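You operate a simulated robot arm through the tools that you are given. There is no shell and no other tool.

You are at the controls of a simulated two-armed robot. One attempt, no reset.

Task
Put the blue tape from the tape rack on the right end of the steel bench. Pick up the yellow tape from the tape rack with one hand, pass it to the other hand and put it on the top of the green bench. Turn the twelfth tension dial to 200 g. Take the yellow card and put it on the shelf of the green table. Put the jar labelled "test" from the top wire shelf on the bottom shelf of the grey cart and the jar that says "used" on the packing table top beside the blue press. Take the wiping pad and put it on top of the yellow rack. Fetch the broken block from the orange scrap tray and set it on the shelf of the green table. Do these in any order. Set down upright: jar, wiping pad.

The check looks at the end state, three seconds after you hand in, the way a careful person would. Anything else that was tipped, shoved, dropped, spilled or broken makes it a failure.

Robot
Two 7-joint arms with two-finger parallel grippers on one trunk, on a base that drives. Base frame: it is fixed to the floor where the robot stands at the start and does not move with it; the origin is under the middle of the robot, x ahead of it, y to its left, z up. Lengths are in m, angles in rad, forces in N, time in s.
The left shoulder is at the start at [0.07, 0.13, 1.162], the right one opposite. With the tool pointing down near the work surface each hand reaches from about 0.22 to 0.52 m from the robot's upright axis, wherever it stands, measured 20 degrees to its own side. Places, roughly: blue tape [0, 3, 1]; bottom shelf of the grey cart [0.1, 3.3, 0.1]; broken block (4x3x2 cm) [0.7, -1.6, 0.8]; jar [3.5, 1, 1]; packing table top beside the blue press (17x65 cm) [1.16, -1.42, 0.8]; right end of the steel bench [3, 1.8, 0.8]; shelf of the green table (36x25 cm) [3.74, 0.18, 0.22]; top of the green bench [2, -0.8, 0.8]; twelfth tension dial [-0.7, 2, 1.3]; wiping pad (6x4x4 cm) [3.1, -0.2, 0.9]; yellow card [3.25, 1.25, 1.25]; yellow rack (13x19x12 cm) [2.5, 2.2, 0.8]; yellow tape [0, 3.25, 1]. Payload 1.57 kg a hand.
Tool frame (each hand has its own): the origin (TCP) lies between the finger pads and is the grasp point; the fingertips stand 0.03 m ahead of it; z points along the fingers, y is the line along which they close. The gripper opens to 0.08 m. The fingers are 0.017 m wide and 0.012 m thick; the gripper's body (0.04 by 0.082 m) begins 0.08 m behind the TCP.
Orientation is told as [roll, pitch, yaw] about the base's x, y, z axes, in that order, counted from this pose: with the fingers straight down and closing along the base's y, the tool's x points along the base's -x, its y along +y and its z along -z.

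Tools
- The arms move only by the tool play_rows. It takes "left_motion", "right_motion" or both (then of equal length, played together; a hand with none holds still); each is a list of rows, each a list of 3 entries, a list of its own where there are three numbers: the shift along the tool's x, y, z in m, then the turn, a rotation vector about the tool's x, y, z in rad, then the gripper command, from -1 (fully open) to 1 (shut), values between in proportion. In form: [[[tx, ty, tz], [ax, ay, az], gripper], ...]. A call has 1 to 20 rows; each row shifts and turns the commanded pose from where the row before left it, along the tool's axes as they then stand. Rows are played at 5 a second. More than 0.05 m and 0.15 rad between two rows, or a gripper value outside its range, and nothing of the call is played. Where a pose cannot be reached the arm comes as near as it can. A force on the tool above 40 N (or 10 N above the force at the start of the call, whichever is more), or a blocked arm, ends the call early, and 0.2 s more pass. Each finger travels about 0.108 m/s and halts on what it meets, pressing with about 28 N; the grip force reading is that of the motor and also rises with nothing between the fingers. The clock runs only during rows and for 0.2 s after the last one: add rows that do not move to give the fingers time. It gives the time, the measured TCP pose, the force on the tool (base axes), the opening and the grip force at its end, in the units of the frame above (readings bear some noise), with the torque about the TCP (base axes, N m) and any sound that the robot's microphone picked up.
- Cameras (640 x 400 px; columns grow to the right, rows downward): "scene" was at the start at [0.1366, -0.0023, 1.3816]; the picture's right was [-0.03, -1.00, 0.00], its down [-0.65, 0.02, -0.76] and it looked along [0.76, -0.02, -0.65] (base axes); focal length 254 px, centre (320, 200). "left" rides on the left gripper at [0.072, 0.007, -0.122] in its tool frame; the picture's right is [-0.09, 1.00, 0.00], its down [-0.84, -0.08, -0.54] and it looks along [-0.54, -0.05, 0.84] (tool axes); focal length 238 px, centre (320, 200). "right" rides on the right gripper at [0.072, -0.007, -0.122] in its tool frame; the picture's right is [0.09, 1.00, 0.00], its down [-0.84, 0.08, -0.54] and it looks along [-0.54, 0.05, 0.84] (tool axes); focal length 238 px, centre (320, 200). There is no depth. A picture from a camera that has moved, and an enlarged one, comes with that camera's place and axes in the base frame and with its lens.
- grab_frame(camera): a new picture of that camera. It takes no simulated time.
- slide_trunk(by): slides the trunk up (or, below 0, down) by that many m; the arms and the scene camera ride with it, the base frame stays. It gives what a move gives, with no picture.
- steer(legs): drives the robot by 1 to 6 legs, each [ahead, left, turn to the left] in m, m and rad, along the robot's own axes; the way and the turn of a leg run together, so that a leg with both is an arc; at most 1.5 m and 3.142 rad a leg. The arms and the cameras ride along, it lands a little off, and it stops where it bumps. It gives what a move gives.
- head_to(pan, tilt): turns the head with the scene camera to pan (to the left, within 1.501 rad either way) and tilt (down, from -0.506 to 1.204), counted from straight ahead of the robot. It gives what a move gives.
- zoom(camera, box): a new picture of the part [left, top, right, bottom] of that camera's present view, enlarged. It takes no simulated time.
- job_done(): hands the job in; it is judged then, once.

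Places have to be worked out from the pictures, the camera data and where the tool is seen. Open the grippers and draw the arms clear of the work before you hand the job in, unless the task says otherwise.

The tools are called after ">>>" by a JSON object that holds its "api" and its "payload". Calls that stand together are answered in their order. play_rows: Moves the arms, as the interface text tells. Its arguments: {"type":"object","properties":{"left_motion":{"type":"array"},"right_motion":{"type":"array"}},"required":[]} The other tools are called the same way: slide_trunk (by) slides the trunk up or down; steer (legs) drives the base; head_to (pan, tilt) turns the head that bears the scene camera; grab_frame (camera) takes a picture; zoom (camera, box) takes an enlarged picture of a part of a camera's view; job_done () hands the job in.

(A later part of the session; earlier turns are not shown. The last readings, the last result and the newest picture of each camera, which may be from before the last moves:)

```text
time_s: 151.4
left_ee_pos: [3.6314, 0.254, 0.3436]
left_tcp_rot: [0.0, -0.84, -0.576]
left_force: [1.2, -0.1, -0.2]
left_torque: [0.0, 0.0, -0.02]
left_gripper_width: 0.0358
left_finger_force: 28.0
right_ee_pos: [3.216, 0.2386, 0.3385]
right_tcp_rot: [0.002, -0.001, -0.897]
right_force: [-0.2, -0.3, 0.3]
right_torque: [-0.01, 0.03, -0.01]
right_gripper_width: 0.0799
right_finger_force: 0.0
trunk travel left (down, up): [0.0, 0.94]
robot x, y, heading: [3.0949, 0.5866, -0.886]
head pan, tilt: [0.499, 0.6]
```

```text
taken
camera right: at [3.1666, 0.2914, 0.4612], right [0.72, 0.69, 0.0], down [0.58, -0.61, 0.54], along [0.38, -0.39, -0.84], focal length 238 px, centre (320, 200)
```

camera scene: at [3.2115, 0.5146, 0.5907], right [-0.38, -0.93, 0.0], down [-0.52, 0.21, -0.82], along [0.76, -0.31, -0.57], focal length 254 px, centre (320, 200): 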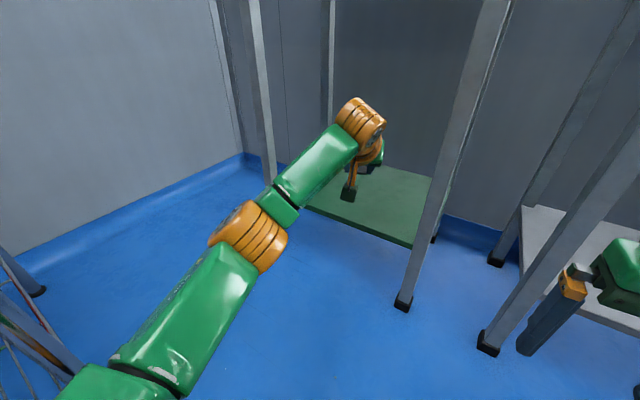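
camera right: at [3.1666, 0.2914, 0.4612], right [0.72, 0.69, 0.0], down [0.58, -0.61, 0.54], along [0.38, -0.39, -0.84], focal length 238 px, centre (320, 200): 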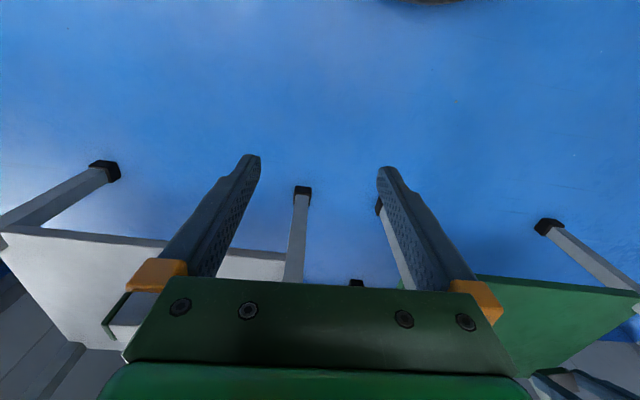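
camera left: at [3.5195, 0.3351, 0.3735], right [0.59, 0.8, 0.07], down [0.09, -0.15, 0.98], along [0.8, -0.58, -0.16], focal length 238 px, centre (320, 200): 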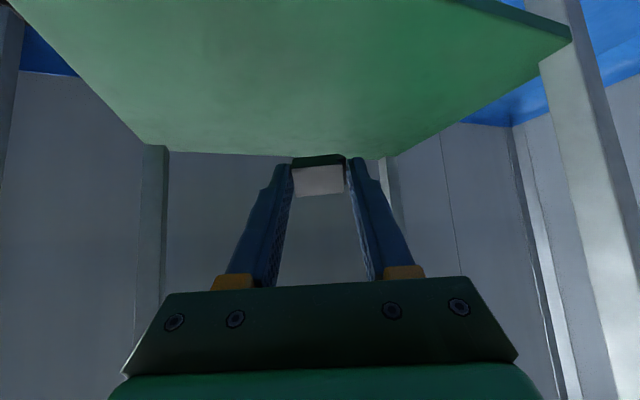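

Arm is nearly straight, hand just inside the shelf edge. Go 4.5 cm further and lower to z≈0.28.

>>> {"api": "play_rows", "payload": {"left_motion": [[[-0.015, 0, 0.0168], [0, 0, 0], 0.8], [[-0.015, 0, 0.0168], [0, 0, 0], 0.8], [[0.0149, 0, 0.0133], [0, 0, 0], 0.8], [[0.0149, 0, 0.0133], [0, 0, 0], 0.8], [[0.0149, 0, 0.0133], [0, 0, 0], 0.8], [[0, 0, 0], [0, 0, 0], 0.8]]}}

>>> {"api": "grab_frame", "payload": {"camera": "left"}}

>>> {"api": "zoom", "payload": {"camera": "scene", "box": [280, 80, 480, 260]}}

```text
time_s: 152.8
left_ee_pos: [3.6608, 0.2405, 0.2759]
left_tcp_rot: [0.001, -0.84, -0.574]
left_force: [-0.9, 0.6, -0.6]
left_torque: [0.02, 0.02, 0.02]
left_gripper_width: 0.0359
left_finger_force: 28.2
left hand out of reach, approached as far as the arm can: row 2
right_ee_pos: [3.215, 0.2398, 0.3408]
right_tcp_rot: [0.003, 0.0, -0.898]
right_force: [-0.5, -0.6, -0.2]
right_torque: [0.03, 0.0, 0.01]
right_gripper_width: 0.0799
right_finger_force: 0.2
trunk travel left (down, up): [0.0, 0.94]
robot x, y, heading: [3.0942, 0.5867, -0.889]
head pan, tilt: [0.499, 0.6]
```

```text
taken
camera left: at [3.5496, 0.3225, 0.3061], right [0.59, 0.8, 0.07], down [0.09, -0.15, 0.98], along [0.8, -0.58, -0.16], focal length 238 px, centre (320, 200)
```

left: 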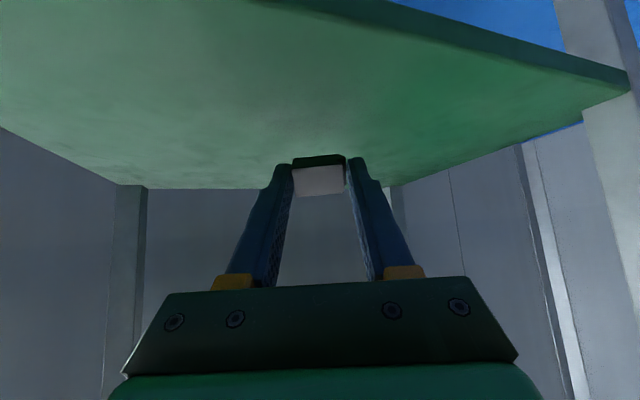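

```text
2.22 times, centred on (380, 170) of scene
camera zoom: at [3.2115, 0.5146, 0.5907], right [-0.38, -0.93, 0.0], down [-0.52, 0.21, -0.82], along [0.76, -0.31, -0.57], focal length 564 px, centre (187, 267)
```

zoom: 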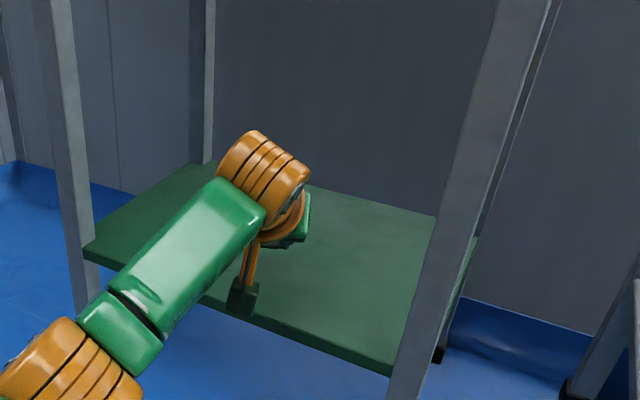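

Good: the block is ~7 cm inside the front edge. Lower in small steps until it touches.

>>> {"api": "play_rows", "payload": {"left_motion": [[[0.0112, 0, 0.01], [0, 0, 0], 0.8], [[0, 0, 0], [0, 0, 0], 0.8]]}}

>>> {"api": "play_rows", "payload": {"left_motion": [[[0.0037, 0, 0.0033], [0, 0, 0], 0.8], [[0, 0, 0], [0, 0, 0], 0.8]]}}

>>> {"api": "play_rows", "payload": {"left_motion": [[[0.003, 0, 0.0027], [0, 0, 0], 0.8], [[0, 0, 0], [0, 0, 0], 0.8]]}}

>>> {"api": "grab_frame", "payload": {"camera": "left"}}

```text
time_s: 153.4
left_ee_pos: [3.6603, 0.241, 0.2618]
left_tcp_rot: [-0.001, -0.839, -0.573]
left_force: [0.3, 0.0, 0.0]
left_torque: [-0.04, 0.0, 0.0]
left_gripper_width: 0.0358
left_finger_force: 28.2
right_ee_pos: [3.2155, 0.2383, 0.3417]
right_tcp_rot: [0.002, -0.001, -0.896]
right_force: [0.3, 0.1, 0.0]
right_torque: [0.0, -0.02, -0.03]
right_gripper_width: 0.0801
right_finger_force: 0.0
trunk travel left (down, up): [0.0, 0.94]
robot x, y, heading: [3.0963, 0.5898, -0.888]
head pan, tilt: [0.499, 0.6]
```

```text
time_s: 154.0
left_ee_pos: [3.6601, 0.2406, 0.2561]
left_tcp_rot: [0.0, -0.84, -0.576]
left_force: [0.4, 0.7, -0.3]
left_torque: [0.0, -0.03, 0.0]
left_gripper_width: 0.0357
left_finger_force: 28.4
right_ee_pos: [3.2148, 0.2393, 0.3409]
right_tcp_rot: [0.001, -0.001, -0.898]
right_force: [-0.3, -0.1, 1.4]
right_torque: [0.0, 0.01, 0.03]
right_gripper_width: 0.0798
right_finger_force: 0.0
trunk travel left (down, up): [0.0, 0.94]
robot x, y, heading: [3.0978, 0.5845, -0.891]
head pan, tilt: [0.499, 0.6]
```

```text
time_s: 154.6
left_ee_pos: [3.659, 0.2413, 0.254]
left_tcp_rot: [-0.001, -0.838, -0.575]
left_force: [0.7, 0.4, -0.7]
left_torque: [0.03, 0.02, 0.0]
left_gripper_width: 0.0359
left_finger_force: 27.5
right_ee_pos: [3.2159, 0.2396, 0.3415]
right_tcp_rot: [0.001, -0.001, -0.896]
right_force: [0.1, 0.2, 0.3]
right_torque: [0.03, -0.01, -0.01]
right_gripper_width: 0.0797
right_finger_force: 0.2
trunk travel left (down, up): [0.0, 0.94]
robot x, y, heading: [3.0954, 0.5896, -0.885]
head pan, tilt: [0.499, 0.6]
```

```text
taken
camera left: at [3.5483, 0.3221, 0.283], right [0.59, 0.8, 0.07], down [0.09, -0.15, 0.98], along [0.8, -0.58, -0.16], focal length 238 px, centre (320, 200)
```

left: 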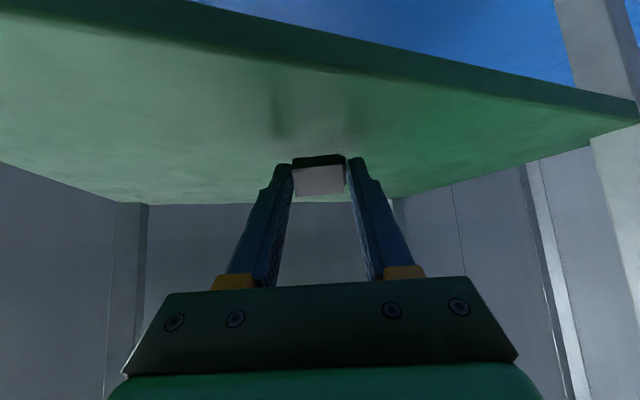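

Still a small gap; continue lowering.

>>> {"api": "play_rows", "payload": {"left_motion": [[[0.003, 0, 0.0027], [0, 0, 0], 0.8], [[0, 0, 0], [0, 0, 0], 0.8]]}}

>>> {"api": "play_rows", "payload": {"left_motion": [[[0.003, 0, 0.0027], [0, 0, 0], 0.8], [[0, 0, 0], [0, 0, 0], 0.8]]}}

>>> {"api": "play_rows", "payload": {"left_motion": [[[0.003, 0, 0.0027], [0, 0, 0], 0.8], [[0, 0, 0], [0, 0, 0], 0.8]]}}

>>> {"api": "zoom", "payload": {"camera": "left", "box": [220, 60, 420, 240]}}

```text
time_s: 155.2
left_ee_pos: [3.659, 0.242, 0.2491]
left_tcp_rot: [0.001, -0.84, -0.576]
left_force: [0.4, 0.1, -1.3]
left_torque: [0.03, 0.01, 0.0]
left_gripper_width: 0.0358
left_finger_force: 27.8
right_ee_pos: [3.2162, 0.2402, 0.3408]
right_tcp_rot: [0.003, -0.001, -0.897]
right_force: [0.3, -0.1, -0.2]
right_torque: [-0.02, 0.01, -0.03]
right_gripper_width: 0.08
right_finger_force: 0.1
trunk travel left (down, up): [0.0, 0.94]
robot x, y, heading: [3.0992, 0.5837, -0.891]
head pan, tilt: [0.499, 0.6]
```

```text
time_s: 155.8
left_ee_pos: [3.6598, 0.2408, 0.2475]
left_tcp_rot: [0.001, -0.845, -0.575]
left_force: [2.0, -1.2, 8.2]
left_torque: [-0.06, -0.28, -0.07]
left_gripper_width: 0.0355
left_finger_force: 27.6
right_ee_pos: [3.2151, 0.2392, 0.3407]
right_tcp_rot: [0.003, -0.004, -0.897]
right_force: [-0.7, 0.4, -0.3]
right_torque: [-0.03, 0.02, 0.01]
right_gripper_width: 0.0803
right_finger_force: 0.1
trunk travel left (down, up): [0.0, 0.94]
robot x, y, heading: [3.0955, 0.5833, -0.887]
head pan, tilt: [0.499, 0.6]
```

```text
time_s: 156.4
left_ee_pos: [3.659, 0.2421, 0.2471]
left_tcp_rot: [-0.001, -0.851, -0.578]
left_force: [2.3, -4.0, 20.4]
left_torque: [-0.26, -0.51, -0.08]
left_gripper_width: 0.0357
left_finger_force: 28.2
right_ee_pos: [3.214, 0.241, 0.3427]
right_tcp_rot: [0.004, -0.01, -0.897]
right_force: [0.0, 0.1, -0.2]
right_torque: [-0.01, 0.0, -0.02]
right_gripper_width: 0.0799
right_finger_force: 0.0
trunk travel left (down, up): [0.0, 0.94]
robot x, y, heading: [3.0959, 0.5868, -0.888]
head pan, tilt: [0.499, 0.6]
```

```text
2.22 times, centred on (320, 150) of left
camera zoom: at [3.5478, 0.3225, 0.2754], right [0.59, 0.8, 0.07], down [0.08, -0.14, 0.99], along [0.8, -0.58, -0.15], focal length 530 px, centre (320, 311)
```

zoom: 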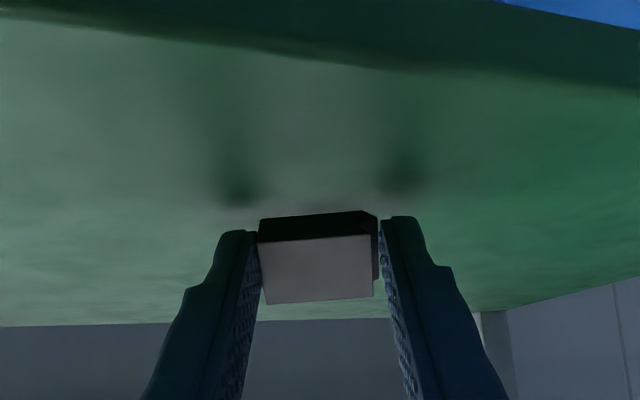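

Contact made. Ease up 3 mm and open; the block will settle flat on the shelf.

>>> {"api": "play_rows", "payload": {"left_motion": [[[-0.0022, 0, -0.002], [0, 0, 0], 0.8], [[0, 0, 0], [0, 0, 0], 0.5], [[0, 0, 0], [0, 0, 0], -0.2], [[0, 0, 0], [0, 0, 0], -0.6], [[0, 0, 0], [0, 0, 0], -1], [[0, 0, 0], [0, 0, 0], -1]]}}

>>> {"api": "zoom", "payload": {"camera": "left", "box": [220, 60, 420, 240]}}

```text
time_s: 157.8
left_ee_pos: [3.6594, 0.2402, 0.2436]
left_tcp_rot: [0.0, -0.84, -0.578]
left_force: [-0.5, -0.9, 2.6]
left_torque: [0.05, -0.09, 0.0]
left_gripper_width: 0.0795
left_finger_force: 0.1
right_ee_pos: [3.2155, 0.2394, 0.3401]
right_tcp_rot: [0.003, -0.002, -0.896]
right_force: [-0.3, 0.4, 0.1]
right_torque: [-0.02, -0.02, 0.01]
right_gripper_width: 0.0801
right_finger_force: 0.0
trunk travel left (down, up): [0.0, 0.94]
robot x, y, heading: [3.0948, 0.5879, -0.888]
head pan, tilt: [0.499, 0.6]
```

```text
2.22 times, centred on (320, 150) of left
camera zoom: at [3.5488, 0.3227, 0.2744], right [0.59, 0.8, 0.07], down [0.09, -0.15, 0.98], along [0.8, -0.58, -0.16], focal length 530 px, centre (320, 311)
```

zoom: 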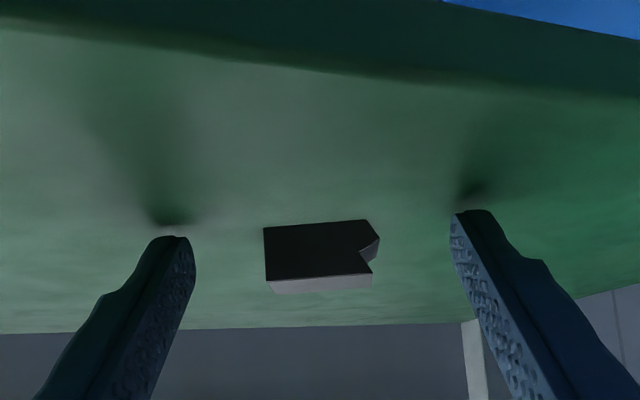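

The block lies flat on the shelf. Retreat up and back along the entry path.

>>> {"api": "play_rows", "payload": {"left_motion": [[[-0.0149, 0, -0.0133], [0, 0, 0], -1], [[-0.0149, 0, -0.0133], [0, 0, 0], -1], [[-0.0149, 0, -0.0133], [0, 0, 0], -1], [[0.0267, 0, -0.0298], [0, 0, 0], -1], [[0.0267, 0, -0.0298], [0, 0, 0], -1], [[0.0267, 0, -0.0298], [0, 0, 0], -1], [[0.0267, 0, -0.0298], [0, 0, 0], -1], [[0.0267, 0, -0.0298], [0, 0, 0], -1], [[0.0267, 0, -0.0298], [0, 0, 0], -1], [[0, 0, 0], [0, 0, 0], -1]]}}

>>> {"api": "grab_frame", "payload": {"camera": "scene"}}

>>> {"api": "grab_frame", "payload": {"camera": "left"}}

```text
time_s: 160.0
left_ee_pos: [3.5096, 0.341, 0.2904]
left_tcp_rot: [0.004, -0.844, -0.572]
left_force: [0.9, 0.4, 0.6]
left_torque: [-0.02, -0.04, -0.01]
left_gripper_width: 0.0799
left_finger_force: 0.0
left hand out of reach, approached as far as the arm can: row 7, 9
right_ee_pos: [3.2165, 0.2401, 0.3398]
right_tcp_rot: [0.001, -0.001, -0.897]
right_force: [-0.5, -0.2, 0.0]
right_torque: [0.03, 0.04, 0.02]
right_gripper_width: 0.0802
right_finger_force: 0.0
trunk travel left (down, up): [0.0, 0.94]
robot x, y, heading: [3.0941, 0.5858, -0.89]
head pan, tilt: [0.499, 0.6]
```

```text
taken
camera scene: at [3.2114, 0.5147, 0.5907], right [-0.38, -0.93, 0.0], down [-0.52, 0.21, -0.82], along [0.76, -0.31, -0.57], focal length 254 px, centre (320, 200)
```

scene: 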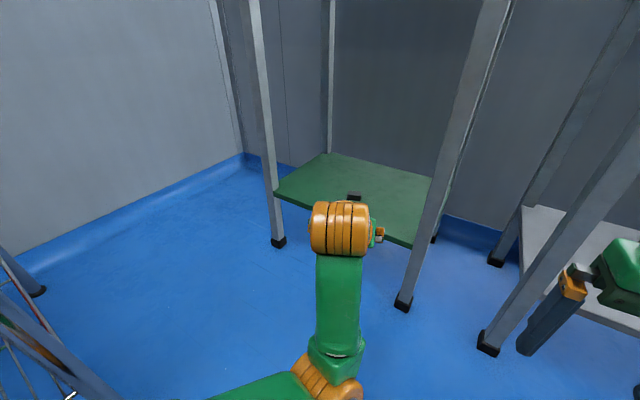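

```text
taken
camera left: at [3.3968, 0.4214, 0.3202], right [0.59, 0.81, 0.07], down [0.08, -0.15, 0.99], along [0.8, -0.57, -0.16], focal length 238 px, centre (320, 200)
```

left: 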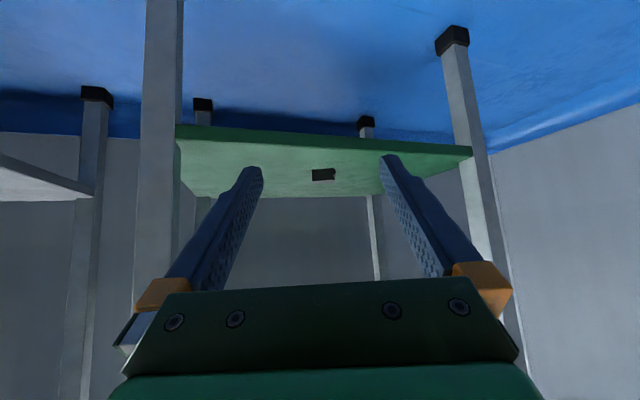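

Block placed. Raise the trunk back up, then restore the left tool to vertical.

>>> {"api": "slide_trunk", "payload": {"by": 0.8}}

>>> {"api": "grab_frame", "payload": {"camera": "scene"}}

```text
refused: 0.8 is not a number from -0.4 to 0.4
```

```text
taken
camera scene: at [3.2114, 0.5147, 0.5907], right [-0.38, -0.93, 0.0], down [-0.52, 0.21, -0.82], along [0.76, -0.31, -0.57], focal length 254 px, centre (320, 200)
```

scene: 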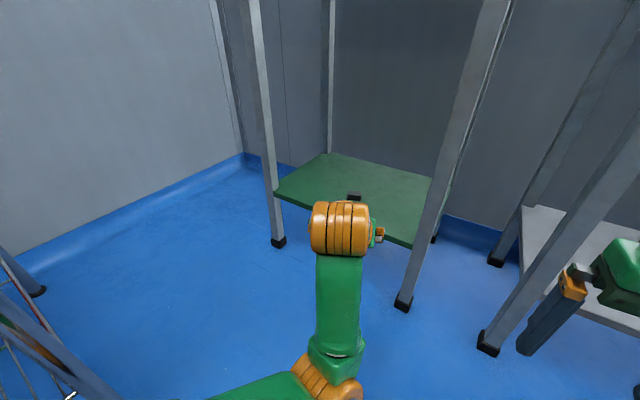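

The trunk moves at most 0.4 per call; I do it in two.

>>> {"api": "slide_trunk", "payload": {"by": 0.4}}

>>> {"api": "slide_trunk", "payload": {"by": 0.4}}

>>> {"api": "grab_frame", "payload": {"camera": "scene"}}

>>> {"api": "head_to", "payload": {"pan": 0.9, "tilt": 0.5}}

>>> {"api": "grab_frame", "payload": {"camera": "scene"}}

```text
time_s: 163.8
left_ee_pos: [3.5101, 0.3399, 0.6906]
left_tcp_rot: [0.008, -0.843, -0.575]
left_force: [0.1, 0.6, 0.2]
left_torque: [0.02, 0.0, 0.02]
left_gripper_width: 0.0797
left_finger_force: 0.1
right_ee_pos: [3.216, 0.2389, 0.7406]
right_tcp_rot: [0.002, -0.003, -0.898]
right_force: [0.2, 0.2, 0.4]
right_torque: [0.03, -0.03, -0.02]
right_gripper_width: 0.0801
right_finger_force: 0.2
trunk travel left (down, up): [-0.4, 0.54]
robot x, y, heading: [3.097, 0.5835, -0.888]
head pan, tilt: [0.499, 0.6]
```

```text
time_s: 167.7
left_ee_pos: [3.5091, 0.34, 1.0905]
left_tcp_rot: [0.006, -0.844, -0.575]
left_force: [0.3, 0.1, -0.1]
left_torque: [-0.05, 0.0, 0.01]
left_gripper_width: 0.0801
left_finger_force: 0.0
right_ee_pos: [3.2152, 0.2383, 1.1409]
right_tcp_rot: [0.002, -0.002, -0.898]
right_force: [0.9, 0.0, -0.3]
right_torque: [-0.01, 0.01, 0.0]
right_gripper_width: 0.08
right_finger_force: 0.0
trunk travel left (down, up): [-0.8, 0.14]
robot x, y, heading: [3.0972, 0.5898, -0.889]
head pan, tilt: [0.499, 0.6]
```

```text
taken
camera scene: at [3.2115, 0.5145, 1.3907], right [-0.38, -0.93, 0.0], down [-0.52, 0.21, -0.82], along [0.76, -0.31, -0.57], focal length 254 px, centre (320, 200)
```

scene: 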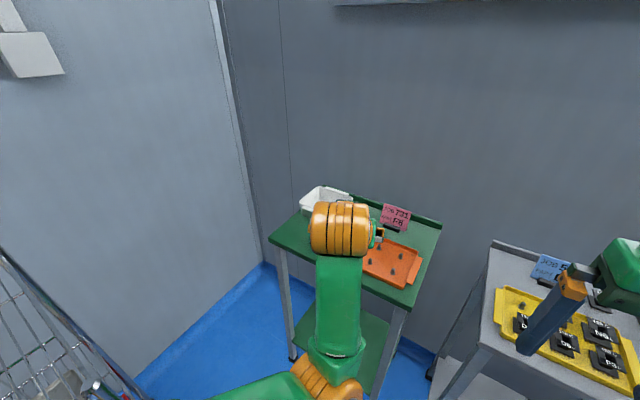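

```text
time_s: 168.5
left_ee_pos: [3.5082, 0.3406, 1.0894]
left_tcp_rot: [0.008, -0.844, -0.575]
left_force: [0.6, 0.2, -0.3]
left_torque: [0.03, 0.0, -0.04]
left_gripper_width: 0.08
left_finger_force: 0.1
right_ee_pos: [3.2155, 0.2387, 1.1401]
right_tcp_rot: [0.003, -0.003, -0.897]
right_force: [0.4, 0.1, 0.1]
right_torque: [-0.02, 0.0, 0.0]
right_gripper_width: 0.08
right_finger_force: 0.0
trunk travel left (down, up): [-0.8, 0.14]
robot x, y, heading: [3.0957, 0.5879, -0.886]
head pan, tilt: [0.901, 0.499]
```

```text
taken
camera scene: at [3.2206, 0.5491, 1.3998], right [0.01, -1.0, 0.0], down [-0.48, -0.01, -0.88], along [0.88, 0.01, -0.48], focal length 254 px, centre (320, 200)
```

scene: 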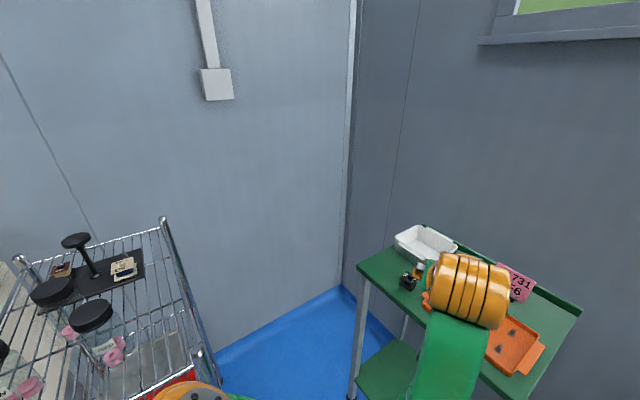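

The left arm's elbow folded downwards during the retreat. I'll back into open floor before restoring its posture.

>>> {"api": "steer", "payload": {"legs": [[-0.5, -0.25, 0]]}}

>>> {"api": "play_rows", "payload": {"left_motion": [[[0, 0, 0], [0, 0.14, 0], -1], [[0, 0, 0], [0, 0.14, 0], -1], [[0, 0, 0], [0, 0.14, 0], -1], [[0, 0, 0], [0, 0, 0], -1]]}}

>>> {"api": "head_to", "payload": {"pan": 0.5, "tilt": 0.6}}

>>> {"api": "grab_frame", "payload": {"camera": "scene"}}

```text
time_s: 171.7
left_ee_pos: [2.9998, 0.5745, 1.0889]
left_tcp_rot: [0.008, -0.842, -0.574]
left_force: [0.2, 0.4, 0.0]
left_torque: [0.03, -0.01, 0.02]
left_gripper_width: 0.0802
left_finger_force: 0.0
right_ee_pos: [2.7063, 0.4738, 1.14]
right_tcp_rot: [0.0, -0.002, -0.895]
right_force: [-0.2, -0.5, -0.2]
right_torque: [-0.02, -0.01, -0.02]
right_gripper_width: 0.0798
right_finger_force: 0.0
trunk travel left (down, up): [-0.8, 0.14]
robot x, y, heading: [2.5849, 0.8195, -0.883]
head pan, tilt: [0.901, 0.499]
```

```text
time_s: 172.7
left_ee_pos: [3.0307, 0.5519, 1.0712]
left_tcp_rot: [0.005, -0.422, -0.571]
left_force: [0.2, -0.3, -0.5]
left_torque: [0.02, -0.01, 0.0]
left_gripper_width: 0.0801
left_finger_force: 0.1
left hand out of reach, approached as far as the arm can: row 1, 2, 3
right_ee_pos: [2.7059, 0.4728, 1.1391]
right_tcp_rot: [0.003, -0.003, -0.896]
right_force: [-0.8, 0.3, 1.1]
right_torque: [-0.01, -0.03, 0.02]
right_gripper_width: 0.0801
right_finger_force: 0.1
trunk travel left (down, up): [-0.8, 0.14]
robot x, y, heading: [2.5868, 0.8187, -0.879]
head pan, tilt: [0.901, 0.499]
```

```text
time_s: 173.6
left_ee_pos: [3.032, 0.5522, 1.0718]
left_tcp_rot: [0.005, -0.423, -0.57]
left_force: [0.4, -1.2, -0.7]
left_torque: [-0.02, -0.03, -0.01]
left_gripper_width: 0.08
left_finger_force: 0.1
right_ee_pos: [2.7066, 0.4724, 1.1401]
right_tcp_rot: [0.003, -0.002, -0.897]
right_force: [0.8, 0.3, -0.3]
right_torque: [0.02, 0.01, -0.01]
right_gripper_width: 0.0799
right_finger_force: 0.0
trunk travel left (down, up): [-0.8, 0.14]
robot x, y, heading: [2.5898, 0.8194, -0.885]
head pan, tilt: [0.499, 0.6]
```

```text
taken
camera scene: at [2.7022, 0.7483, 1.3907], right [-0.38, -0.93, 0.0], down [-0.52, 0.21, -0.83], along [0.76, -0.31, -0.56], focal length 254 px, centre (320, 200)
```

scene: 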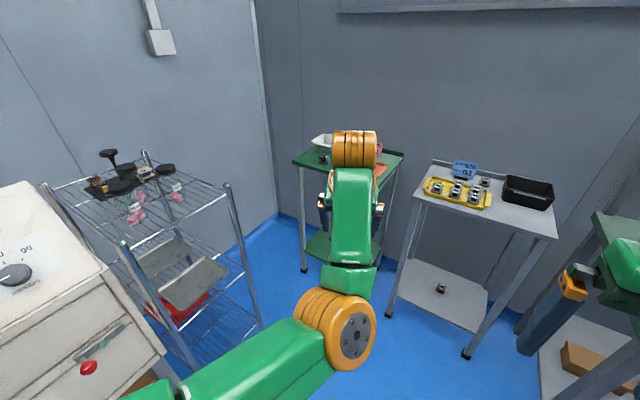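

The arm is on a wrist limit in this elbow-down shape. In open space I continue straightening the tool while drawing back and up to regain the normal shape.

>>> {"api": "play_rows", "payload": {"left_motion": [[[0.032, 0, -0.0143], [0, 0.14, 0], -1], [[0.0336, 0, -0.0097], [0, 0.14, 0], -1], [[0.0347, 0, -0.0049], [0, 0.14, 0], -1], [[0, 0, -0.03], [0, 0, 0], -1], [[0, 0, -0.03], [0, 0, 0], -1], [[0, 0, -0.03], [0, 0, 0], -1], [[0, 0, 0], [0, 0, 0], -1]]}}

>>> {"api": "grab_frame", "payload": {"camera": "scene"}}

```text
time_s: 175.2
left_ee_pos: [2.9952, 0.5903, 1.1601]
left_tcp_rot: [0.002, -0.006, -0.566]
left_force: [0.5, -0.3, -1.5]
left_torque: [0.0, 0.02, 0.02]
left_gripper_width: 0.0798
left_finger_force: 0.1
left hand out of reach, approached as far as the arm can: row 1, 2, 3, 5, 6
right_ee_pos: [2.706, 0.4714, 1.1401]
right_tcp_rot: [0.001, -0.001, -0.896]
right_force: [0.7, -0.5, -0.7]
right_torque: [0.0, 0.02, -0.03]
right_gripper_width: 0.0801
right_finger_force: 0.0
trunk travel left (down, up): [-0.8, 0.14]
robot x, y, heading: [2.5869, 0.8193, -0.89]
head pan, tilt: [0.499, 0.6]
```

```text
taken
camera scene: at [2.702, 0.748, 1.3907], right [-0.38, -0.93, 0.0], down [-0.52, 0.21, -0.82], along [0.76, -0.31, -0.57], focal length 254 px, centre (320, 200)
```

scene: 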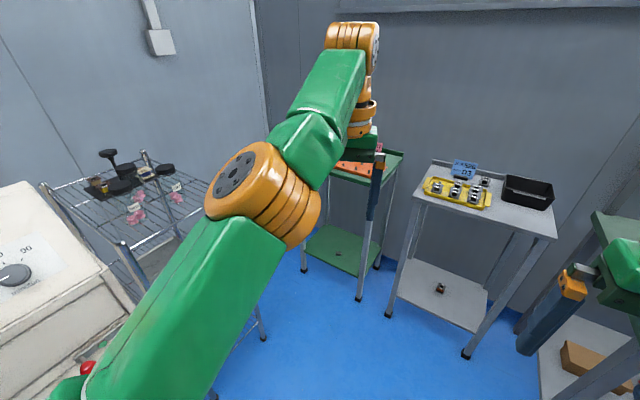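

The elbow has come back out. Draw the hand back to nominal.

>>> {"api": "play_rows", "payload": {"left_motion": [[[0.02, 0, 0], [0, 0, 0], -1], [[0.02, 0, 0], [0, 0, 0], -1], [[0.02, 0, 0], [0, 0, 0], -1], [[0, 0, 0], [0, 0, 0], -1]]}}

>>> {"api": "grab_frame", "payload": {"camera": "scene"}}

>>> {"api": "zoom", "payload": {"camera": "scene", "box": [300, 200, 420, 300]}}

>>> {"api": "zoom", "payload": {"camera": "scene", "box": [40, 130, 240, 250]}}

```text
time_s: 176.2
left_ee_pos: [2.9499, 0.6246, 1.1628]
left_tcp_rot: [-0.008, 0.001, -0.559]
left_force: [0.0, 0.2, 0.2]
left_torque: [-0.01, -0.02, -0.01]
left_gripper_width: 0.08
left_finger_force: 0.1
left hand out of reach, approached as far as the arm can: row 3
right_ee_pos: [2.7056, 0.4728, 1.14]
right_tcp_rot: [0.003, -0.002, -0.896]
right_force: [0.1, 0.3, -0.2]
right_torque: [0.03, 0.02, 0.0]
right_gripper_width: 0.0802
right_finger_force: 0.1
trunk travel left (down, up): [-0.8, 0.14]
robot x, y, heading: [2.585, 0.8202, -0.886]
head pan, tilt: [0.499, 0.6]
```

```text
taken
camera scene: at [2.7016, 0.7473, 1.3907], right [-0.38, -0.93, 0.0], down [-0.52, 0.21, -0.83], along [0.76, -0.31, -0.56], focal length 254 px, centre (320, 200)
```

scene: 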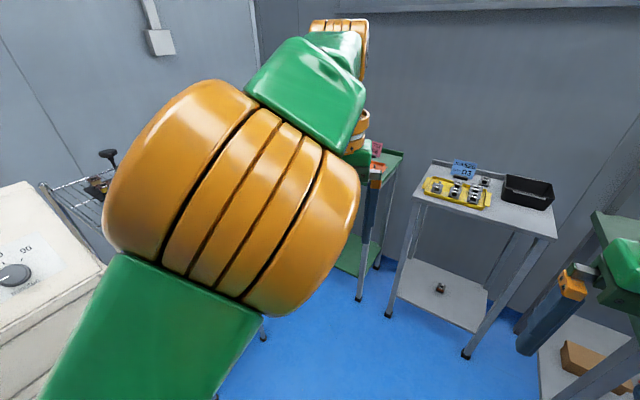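

```text
4.00 times, centred on (360, 250) of scene
camera zoom: at [2.7016, 0.7473, 1.3907], right [-0.38, -0.93, 0.0], down [-0.52, 0.21, -0.83], along [0.76, -0.31, -0.56], focal length 1015 px, centre (160, 0)
```

zoom: 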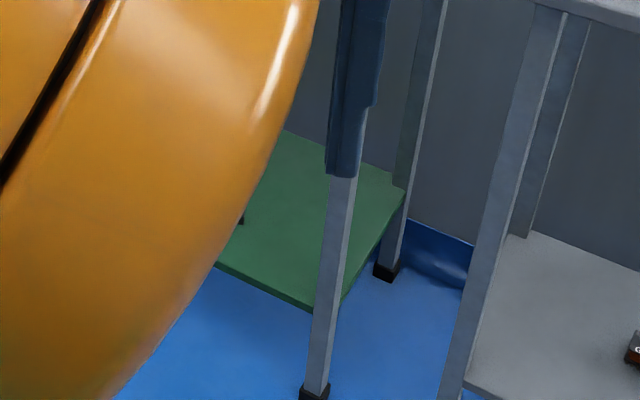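

```text
3.20 times, centred on (140, 190) of scene
camera zoom: at [2.7016, 0.7473, 1.3907], right [-0.38, -0.93, 0.0], down [-0.52, 0.21, -0.83], along [0.76, -0.31, -0.56], focal length 812 px, centre (896, 232)
```

zoom: 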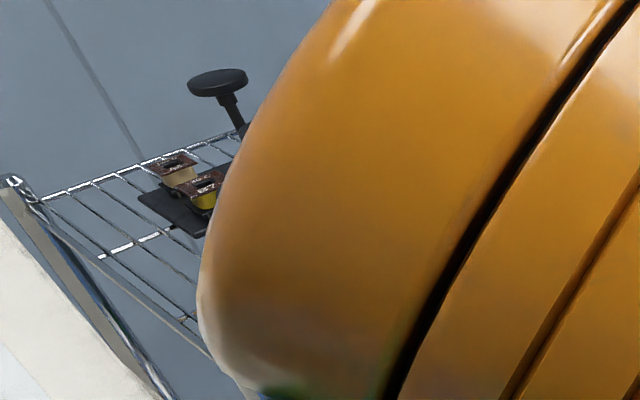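

The elbow is now up high near the head. I try moving the hand left, forward and down in free space to swing it outward.

>>> {"api": "play_rows", "payload": {"left_motion": [[[-0.02, 0.03, 0.02], [0, 0, 0], -1], [[-0.01, 0.03, 0.03], [0, 0, 0], -1], [[0, 0.03, 0.035], [0, 0, 0], -1], [[0, 0.02, 0.04], [0, 0, 0], -1], [[0, 0, 0.045], [0, 0, 0], -1], [[0, 0, 0.045], [0, 0, 0], -1], [[0, 0, 0], [0, 0, 0], -1]]}}

>>> {"api": "grab_frame", "payload": {"camera": "scene"}}

```text
time_s: 177.8
left_ee_pos: [3.0322, 0.6991, 0.9465]
left_tcp_rot: [0.005, -0.004, -0.57]
left_force: [-0.1, -0.3, 0.0]
left_torque: [-0.04, 0.04, -0.04]
left_gripper_width: 0.0799
left_finger_force: 0.0
right_ee_pos: [2.7064, 0.473, 1.1395]
right_tcp_rot: [0.002, -0.001, -0.895]
right_force: [0.5, -0.5, -0.1]
right_torque: [-0.01, 0.02, 0.0]
right_gripper_width: 0.0798
right_finger_force: 0.1
trunk travel left (down, up): [-0.8, 0.14]
robot x, y, heading: [2.5876, 0.821, -0.882]
head pan, tilt: [0.499, 0.6]
```

```text
taken
camera scene: at [2.702, 0.7486, 1.3908], right [-0.38, -0.93, 0.0], down [-0.52, 0.21, -0.83], along [0.76, -0.31, -0.56], focal length 254 px, centre (320, 200)
```

scene: 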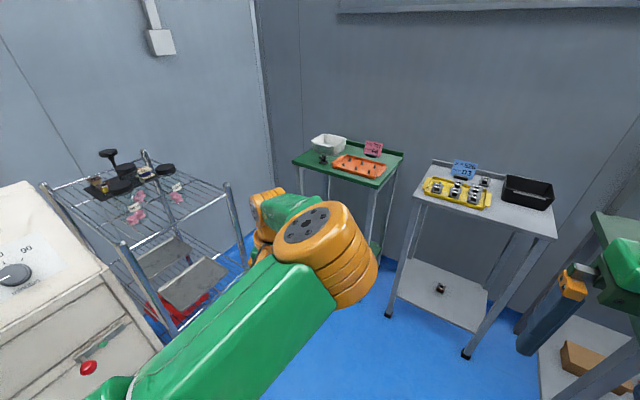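

The elbow is now inside. I'll test whether the posture drifts home on its own while returning the hand to its home place.

>>> {"api": "play_rows", "payload": {"left_motion": [[[0, 0, -0.045], [0, 0, 0], -1], [[0, -0.02, -0.04], [0, 0, 0], -1], [[0, -0.03, -0.035], [0, 0, 0], -1], [[0.01, -0.03, -0.03], [0, 0, 0], -1], [[0.0, -0.03, -0.03], [0, 0, 0], -1], [[0, -0.03, -0.03], [0, 0, 0], -1], [[0, 0, 0], [0, 0, 0], -1], [[0, 0, 0], [0, 0, 0], -1], [[0, 0, 0], [0, 0, 0], -1]]}}

>>> {"api": "grab_frame", "payload": {"camera": "scene"}}

```text
time_s: 179.8
left_ee_pos: [2.9503, 0.5906, 1.1552]
left_tcp_rot: [-0.005, 0.002, -0.556]
left_force: [-0.1, -0.5, 0.4]
left_torque: [-0.02, -0.01, -0.02]
left_gripper_width: 0.0799
left_finger_force: 0.0
right_ee_pos: [2.7063, 0.4728, 1.1411]
right_tcp_rot: [0.002, -0.003, -0.895]
right_force: [0.5, 0.7, -0.2]
right_torque: [-0.01, 0.07, 0.02]
right_gripper_width: 0.0801
right_finger_force: 0.2
trunk travel left (down, up): [-0.8, 0.14]
robot x, y, heading: [2.5853, 0.8194, -0.889]
head pan, tilt: [0.499, 0.6]
```

```text
taken
camera scene: at [2.7019, 0.7479, 1.3907], right [-0.38, -0.93, 0.0], down [-0.52, 0.21, -0.83], along [0.76, -0.31, -0.57], focal length 254 px, centre (320, 200)
```

scene: 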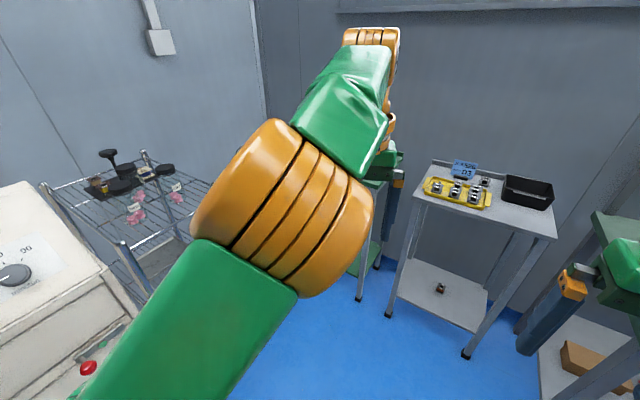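

I'll try yawing the left tool clockwise to push the elbow outward via the wrist limits.

>>> {"api": "play_rows", "payload": {"left_motion": [[[0, 0, 0], [0, 0, 0.15], -1], [[0, 0, 0], [0, 0, 0.15], -1], [[0, 0, 0], [0, 0, 0.15], -1], [[0, 0, 0], [0, 0, 0.15], -1], [[0, 0, 0], [0, 0, 0.15], -1], [[0, 0, 0], [0, 0, 0.15], -1], [[0, 0, 0], [0, 0, 0.15], -1], [[0, 0, 0], [0, 0, 0], -1]]}}

>>> {"api": "grab_frame", "payload": {"camera": "scene"}}

```text
time_s: 181.6
left_ee_pos: [2.953, 0.5882, 1.1554]
left_tcp_rot: [-0.004, -0.004, -1.611]
left_force: [-0.4, 0.7, 0.4]
left_torque: [-0.03, 0.0, 0.03]
left_gripper_width: 0.0801
left_finger_force: 0.1
right_ee_pos: [2.7073, 0.4734, 1.1395]
right_tcp_rot: [0.0, 0.0, -0.896]
right_force: [0.0, -0.4, -0.7]
right_torque: [0.04, 0.02, -0.04]
right_gripper_width: 0.0799
right_finger_force: 0.0
trunk travel left (down, up): [-0.8, 0.14]
robot x, y, heading: [2.5869, 0.8208, -0.887]
head pan, tilt: [0.499, 0.6]
```

```text
taken
camera scene: at [2.7021, 0.7482, 1.3907], right [-0.38, -0.93, 0.0], down [-0.52, 0.21, -0.82], along [0.76, -0.31, -0.57], focal length 254 px, centre (320, 200)
```

scene: 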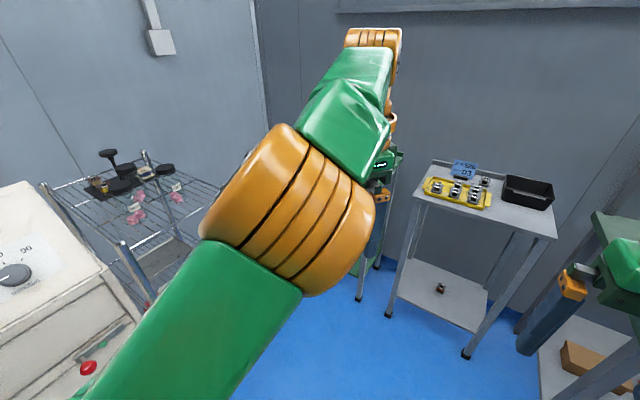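

Only the wrist turned so far; continue further.

>>> {"api": "play_rows", "payload": {"left_motion": [[[0, 0, 0], [0, 0, 0.15], -1], [[0, 0, 0], [0, 0, 0.15], -1], [[0, 0, 0], [0, 0, 0.15], -1], [[0, 0, 0], [0, 0, 0.15], -1], [[0, 0, 0], [0, 0, 0.15], -1], [[0, 0, 0], [0, 0, 0.15], -1], [[0, 0, 0], [0, 0, 0.15], -1], [[0, 0, 0], [0, 0, 0.15], -1], [[0, 0, 0], [0, 0, 0.15], -1], [[0, 0, 0], [0, 0, 0.15], -1], [[0, 0, 0], [0, 0, 0], -1]]}}

>>> {"api": "grab_frame", "payload": {"camera": "scene"}}

```text
time_s: 184.0
left_ee_pos: [2.9525, 0.5873, 1.1546]
left_tcp_rot: [0.0, -0.004, -3.11]
left_force: [0.5, -0.4, 0.5]
left_torque: [0.01, 0.0, -0.03]
left_gripper_width: 0.08
left_finger_force: 0.1
right_ee_pos: [2.7071, 0.4727, 1.1403]
right_tcp_rot: [0.003, -0.002, -0.896]
right_force: [1.1, 0.1, -0.6]
right_torque: [0.01, 0.0, 0.0]
right_gripper_width: 0.0799
right_finger_force: 0.0
trunk travel left (down, up): [-0.8, 0.14]
robot x, y, heading: [2.587, 0.8217, -0.883]
head pan, tilt: [0.499, 0.6]
```

```text
taken
camera scene: at [2.7021, 0.7482, 1.3907], right [-0.38, -0.93, 0.0], down [-0.52, 0.21, -0.82], along [0.76, -0.31, -0.57], focal length 254 px, centre (320, 200)
```

scene: 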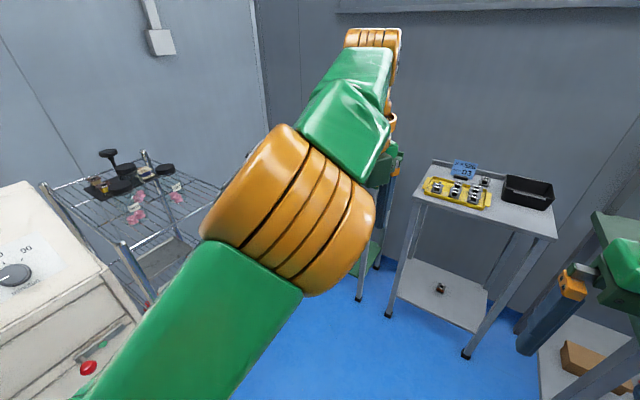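

Continue to the wrist limit.

>>> {"api": "play_rows", "payload": {"left_motion": [[[0, 0, 0], [0, 0, 0.15], -1], [[0, 0, 0], [0, 0, 0.15], -1], [[0, 0, 0], [0, 0, 0.15], -1], [[0, 0, 0], [0, 0, 0.15], -1], [[0, 0, 0], [0, 0, 0.15], -1], [[0, 0, 0], [0, 0, 0.15], -1], [[0, 0, 0], [0, 0, 0.15], -1], [[0, 0, 0], [0, 0, 0.15], -1], [[0, 0, 0], [0, 0, 0], -1]]}}

>>> {"api": "grab_frame", "payload": {"camera": "scene"}}

```text
time_s: 186.0
left_ee_pos: [2.96, 0.5615, 1.1557]
left_tcp_rot: [-0.005, 0.002, 2.286]
left_force: [-0.3, 0.4, -0.6]
left_torque: [-0.01, 0.01, -0.04]
left_gripper_width: 0.0797
left_finger_force: 0.0
left hand out of reach, approached as far as the arm can: row 5, 6, 7, 8
right_ee_pos: [2.7067, 0.4731, 1.1407]
right_tcp_rot: [0.003, -0.003, -0.896]
right_force: [0.3, 0.5, 0.0]
right_torque: [0.0, 0.02, -0.03]
right_gripper_width: 0.0804
right_finger_force: 0.2
trunk travel left (down, up): [-0.8, 0.14]
robot x, y, heading: [2.5857, 0.8226, -0.884]
head pan, tilt: [0.499, 0.6]
```

```text
taken
camera scene: at [2.7028, 0.748, 1.3906], right [-0.38, -0.93, 0.0], down [-0.52, 0.21, -0.82], along [0.76, -0.31, -0.57], focal length 254 px, centre (320, 200)
```

scene: 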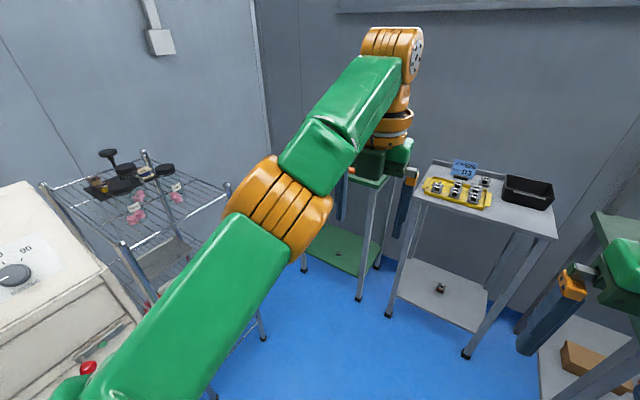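

It works: the limit pushes the elbow outward. Continue a bit more.

>>> {"api": "play_rows", "payload": {"left_motion": [[[0, 0, 0], [0, 0, 0.15], -1], [[0, 0, 0], [0, 0, 0.15], -1], [[0, 0, 0], [0, 0, 0.15], -1], [[0, 0, 0], [0, 0, 0.15], -1], [[0, 0, 0], [0, 0, 0.15], -1], [[0, 0, 0], [0, 0, 0], -1]]}}

>>> {"api": "grab_frame", "payload": {"camera": "scene"}}

```text
time_s: 187.4
left_ee_pos: [2.9596, 0.5626, 1.1559]
left_tcp_rot: [-0.004, 0.001, 2.286]
left_force: [0.2, 0.5, -0.5]
left_torque: [-0.02, 0.01, 0.05]
left_gripper_width: 0.0802
left_finger_force: 0.0
left hand out of reach, approached as far as the arm can: row 1, 2, 3, 4, 5
right_ee_pos: [2.7063, 0.4729, 1.14]
right_tcp_rot: [0.002, -0.001, -0.895]
right_force: [0.7, -0.2, 0.8]
right_torque: [-0.02, -0.03, 0.02]
right_gripper_width: 0.0801
right_finger_force: 0.1
trunk travel left (down, up): [-0.8, 0.14]
robot x, y, heading: [2.5862, 0.8186, -0.885]
head pan, tilt: [0.499, 0.6]
```

```text
taken
camera scene: at [2.7021, 0.7482, 1.3907], right [-0.38, -0.93, 0.0], down [-0.52, 0.21, -0.82], along [0.76, -0.31, -0.57], focal length 254 px, centre (320, 200)
```

scene: 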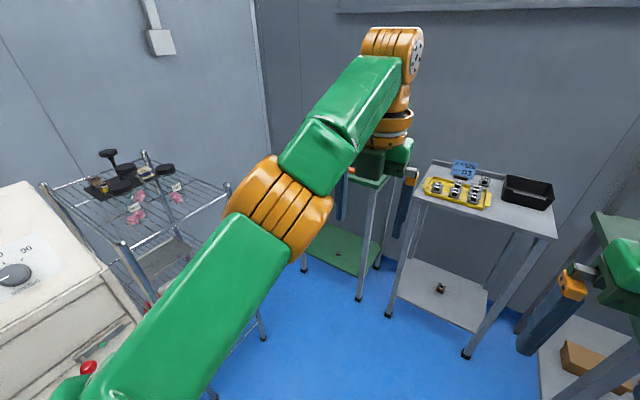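

At the limit now with the elbow outward. Unwind the wrist yaw back to normal.

>>> {"api": "play_rows", "payload": {"left_motion": [[[0, 0, 0], [0, 0, -0.15], -1], [[0, 0, 0], [0, 0, -0.15], -1], [[0, 0, 0], [0, 0, -0.15], -1], [[0, 0, 0], [0, 0, -0.15], -1], [[0, 0, 0], [0, 0, -0.15], -1], [[0, 0, 0], [0, 0, -0.15], -1], [[0, 0, 0], [0, 0, -0.15], -1], [[0, 0, 0], [0, 0, -0.15], -1], [[0, 0, 0], [0, 0, -0.15], -1], [[0, 0, 0], [0, 0, -0.15], -1], [[0, 0, 0], [0, 0, -0.15], -1], [[0, 0, 0], [0, 0, -0.15], -1], [[0, 0, 0], [0, 0, -0.15], -1], [[0, 0, 0], [0, 0, -0.15], -1], [[0, 0, 0], [0, 0, -0.15], -1], [[0, 0, 0], [0, 0, -0.15], -1], [[0, 0, 0], [0, 0, -0.15], -1], [[0, 0, 0], [0, 0, -0.15], -1], [[0, 0, 0], [0, 0, -0.15], -1], [[0, 0, 0], [0, 0, -0.15], -1]]}}

>>> {"api": "play_rows", "payload": {"left_motion": [[[0, 0, 0], [0, 0, -0.11], -1], [[0.02, 0, 0], [0, 0, 0], -1], [[0.02, 0, 0], [0, 0, 0], -1], [[0, 0, 0], [0, 0, 0], -1]]}}

>>> {"api": "grab_frame", "payload": {"camera": "scene"}}

```text
time_s: 191.6
left_ee_pos: [2.9592, 0.5631, 1.1541]
left_tcp_rot: [0.006, -0.001, -0.998]
left_force: [1.0, 0.9, -0.1]
left_torque: [0.02, 0.0, -0.01]
left_gripper_width: 0.0799
left_finger_force: 0.1
right_ee_pos: [2.7069, 0.4726, 1.1408]
right_tcp_rot: [0.0, -0.002, -0.896]
right_force: [-1.4, 0.3, -0.2]
right_torque: [-0.04, 0.02, -0.02]
right_gripper_width: 0.08
right_finger_force: 0.0
trunk travel left (down, up): [-0.8, 0.14]
robot x, y, heading: [2.5848, 0.8198, -0.885]
head pan, tilt: [0.499, 0.6]
```

```text
time_s: 192.6
left_ee_pos: [2.9445, 0.59, 1.1581]
left_tcp_rot: [-0.008, 0.004, -0.875]
left_force: [0.0, 0.3, -1.1]
left_torque: [0.0, 0.02, -0.03]
left_gripper_width: 0.0798
left_finger_force: 0.1
left hand out of reach, approached as far as the arm can: row 2, 3
right_ee_pos: [2.707, 0.4715, 1.1405]
right_tcp_rot: [0.002, -0.001, -0.894]
right_force: [-0.8, 0.4, 0.6]
right_torque: [-0.01, 0.02, -0.02]
right_gripper_width: 0.0796
right_finger_force: 0.1
trunk travel left (down, up): [-0.8, 0.14]
robot x, y, heading: [2.5892, 0.8193, -0.886]
head pan, tilt: [0.499, 0.6]
```

```text
taken
camera scene: at [2.7026, 0.7474, 1.3906], right [-0.38, -0.93, 0.0], down [-0.52, 0.21, -0.82], along [0.76, -0.31, -0.57], focal length 254 px, centre (320, 200)
```

scene: 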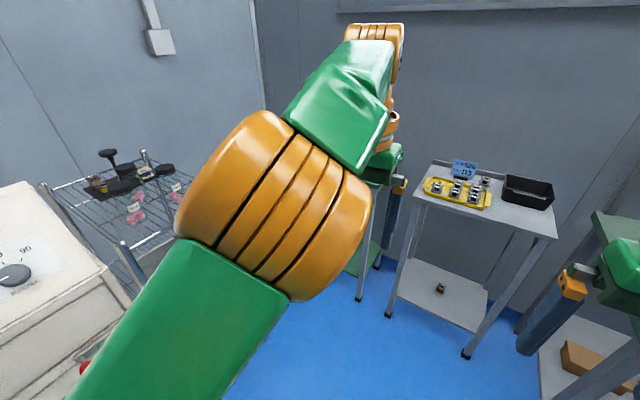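

The folding is limited at this height. I'll go to working height in free space (z≈0.95), where there's more freedom, and use the yaw-limit trick there.

>>> {"api": "play_rows", "payload": {"left_motion": [[[-0.02, 0.02, 0.03], [0, 0, 0.15], -1], [[-0.02, 0.02, 0.035], [0, 0, 0.15], -1], [[0, 0.01, 0.045], [0, 0, 0.15], -1], [[0, 0, 0.045], [0, 0, 0.15], -1], [[0, 0, 0.045], [0, 0, 0.15], -1], [[0, 0, 0], [0, 0, 0.15], -1], [[0, 0, 0], [0, 0, 0.15], -1], [[0, 0, 0], [0, 0, 0.15], -1], [[0, 0, 0], [0, 0, 0.15], -1], [[0, 0, 0], [0, 0, 0.15], -1], [[0, 0, 0], [0, 0, 0.15], -1], [[0, 0, 0], [0, 0, 0.15], -1], [[0, 0, 0], [0, 0, 0.15], -1], [[0, 0, 0], [0, 0, 0.15], -1], [[0, 0, 0], [0, 0, 0.15], -1], [[0, 0, 0], [0, 0, 0.15], -1], [[0, 0, 0], [0, 0, 0.15], -1], [[0, 0, 0], [0, 0, 0.15], -1], [[0, 0, 0], [0, 0, 0.15], -1], [[0, 0, 0], [0, 0, 0.15], -1]]}}

>>> {"api": "grab_frame", "payload": {"camera": "scene"}}

```text
time_s: 196.8
left_ee_pos: [3.0235, 0.5429, 0.9617]
left_tcp_rot: [-0.002, -0.003, 2.408]
left_force: [-0.1, -0.3, -0.9]
left_torque: [0.01, 0.02, 0.02]
left_gripper_width: 0.0804
left_finger_force: 0.1
left hand out of reach, approached as far as the arm can: row 18, 19, 20
right_ee_pos: [2.7081, 0.4735, 1.1397]
right_tcp_rot: [-0.001, -0.001, -0.895]
right_force: [-0.5, 0.0, -0.3]
right_torque: [-0.01, 0.04, -0.04]
right_gripper_width: 0.0802
right_finger_force: 0.2
trunk travel left (down, up): [-0.8, 0.14]
robot x, y, heading: [2.5859, 0.8195, -0.885]
head pan, tilt: [0.499, 0.6]
```

```text
taken
camera scene: at [2.7038, 0.7484, 1.3906], right [-0.38, -0.93, 0.0], down [-0.52, 0.21, -0.82], along [0.76, -0.31, -0.57], focal length 254 px, centre (320, 200)
```

scene: 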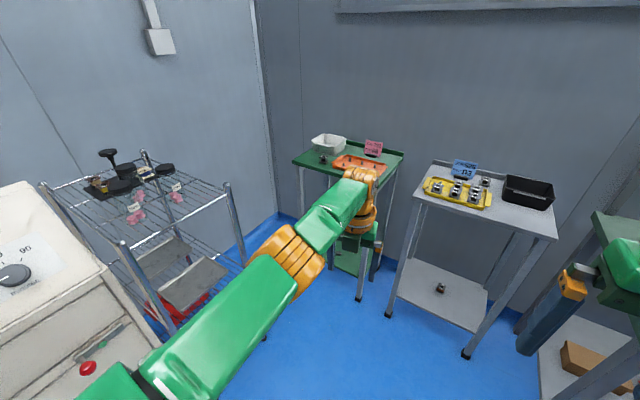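

The elbow is now below/inline. Continue pushing the yaw limit while drawing the hand back.

>>> {"api": "play_rows", "payload": {"left_motion": [[[-0.02, 0, 0], [0, 0, 0.1], -1], [[-0.02, 0, 0], [0, 0, 0.1], -1], [[-0.02, 0, 0], [0, 0, 0.1], -1], [[-0.02, 0, 0], [0, 0, 0.1], -1], [[0, 0, 0], [0, 0, 0.1], -1], [[0, 0, 0], [0, 0, 0], -1]]}}

>>> {"api": "grab_frame", "payload": {"camera": "scene"}}

```text
time_s: 198.2
left_ee_pos: [2.8981, 0.4796, 0.9595]
left_tcp_rot: [-0.036, 0.005, 1.997]
left_force: [0.1, -0.1, 0.1]
left_torque: [-0.04, 0.06, 0.0]
left_gripper_width: 0.0802
left_finger_force: 0.0
left hand out of reach, approached as far as the arm can: row 1, 2, 3, 4, 5
right_ee_pos: [2.7065, 0.4739, 1.1396]
right_tcp_rot: [0.003, -0.001, -0.896]
right_force: [-1.0, -0.4, 0.7]
right_torque: [0.01, -0.01, -0.02]
right_gripper_width: 0.0798
right_finger_force: 0.0
trunk travel left (down, up): [-0.8, 0.14]
robot x, y, heading: [2.5907, 0.823, -0.887]
head pan, tilt: [0.499, 0.6]
```

```text
taken
camera scene: at [2.7026, 0.7484, 1.3907], right [-0.38, -0.93, 0.0], down [-0.52, 0.21, -0.82], along [0.76, -0.31, -0.57], focal length 254 px, centre (320, 200)
```

scene: 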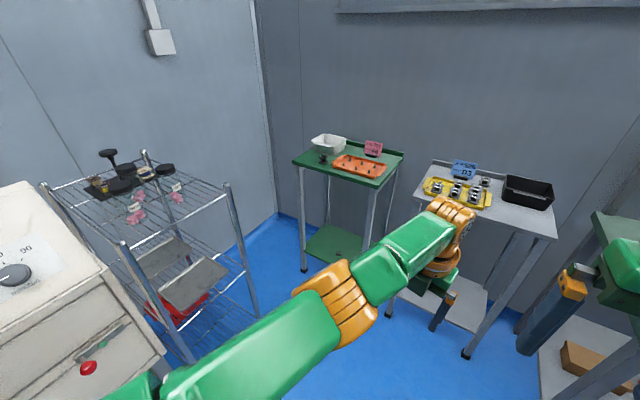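

I'll use a different trick: point the tool forward, roll it (which swings the elbow), then untilt and unwind.

>>> {"api": "play_rows", "payload": {"left_motion": [[[0.01, 0, -0.03], [0, 0.14, 0], -1], [[0.01, 0, -0.03], [0, 0.14, 0], -1], [[0.02, 0, -0.02], [0, 0.14, 0], -1], [[0.02, 0, -0.01], [0, 0.14, 0], -1], [[0.02, 0, 0], [0, 0.14, 0], -1], [[0.02, 0, 0.01], [0, 0.14, 0], -1], [[0.01, 0, 0.01], [0, 0.14, 0], -1], [[0, 0, 0], [0, 0, 0], -1]]}}

>>> {"api": "grab_frame", "payload": {"camera": "scene"}}

```text
time_s: 200.0
left_ee_pos: [2.9679, 0.3234, 1.0931]
left_tcp_rot: [-0.068, 0.985, 1.942]
left_force: [-1.3, -0.2, -1.1]
left_torque: [0.03, -0.02, -0.02]
left_gripper_width: 0.0799
left_finger_force: 0.0
left hand out of reach, approached as far as the arm can: row 1, 2, 3, 4, 5, 7
right_ee_pos: [2.7073, 0.4728, 1.1398]
right_tcp_rot: [0.001, -0.001, -0.895]
right_force: [0.2, 0.0, -0.2]
right_torque: [-0.05, -0.03, 0.02]
right_gripper_width: 0.0799
right_finger_force: 0.2
trunk travel left (down, up): [-0.8, 0.14]
robot x, y, heading: [2.5874, 0.8213, -0.886]
head pan, tilt: [0.499, 0.6]
```

```text
taken
camera scene: at [2.702, 0.7483, 1.3907], right [-0.38, -0.93, 0.0], down [-0.52, 0.21, -0.83], along [0.76, -0.31, -0.56], focal length 254 px, centre (320, 200)
```

scene: 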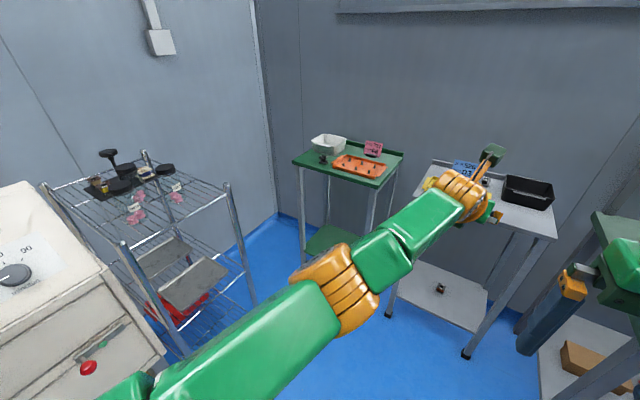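

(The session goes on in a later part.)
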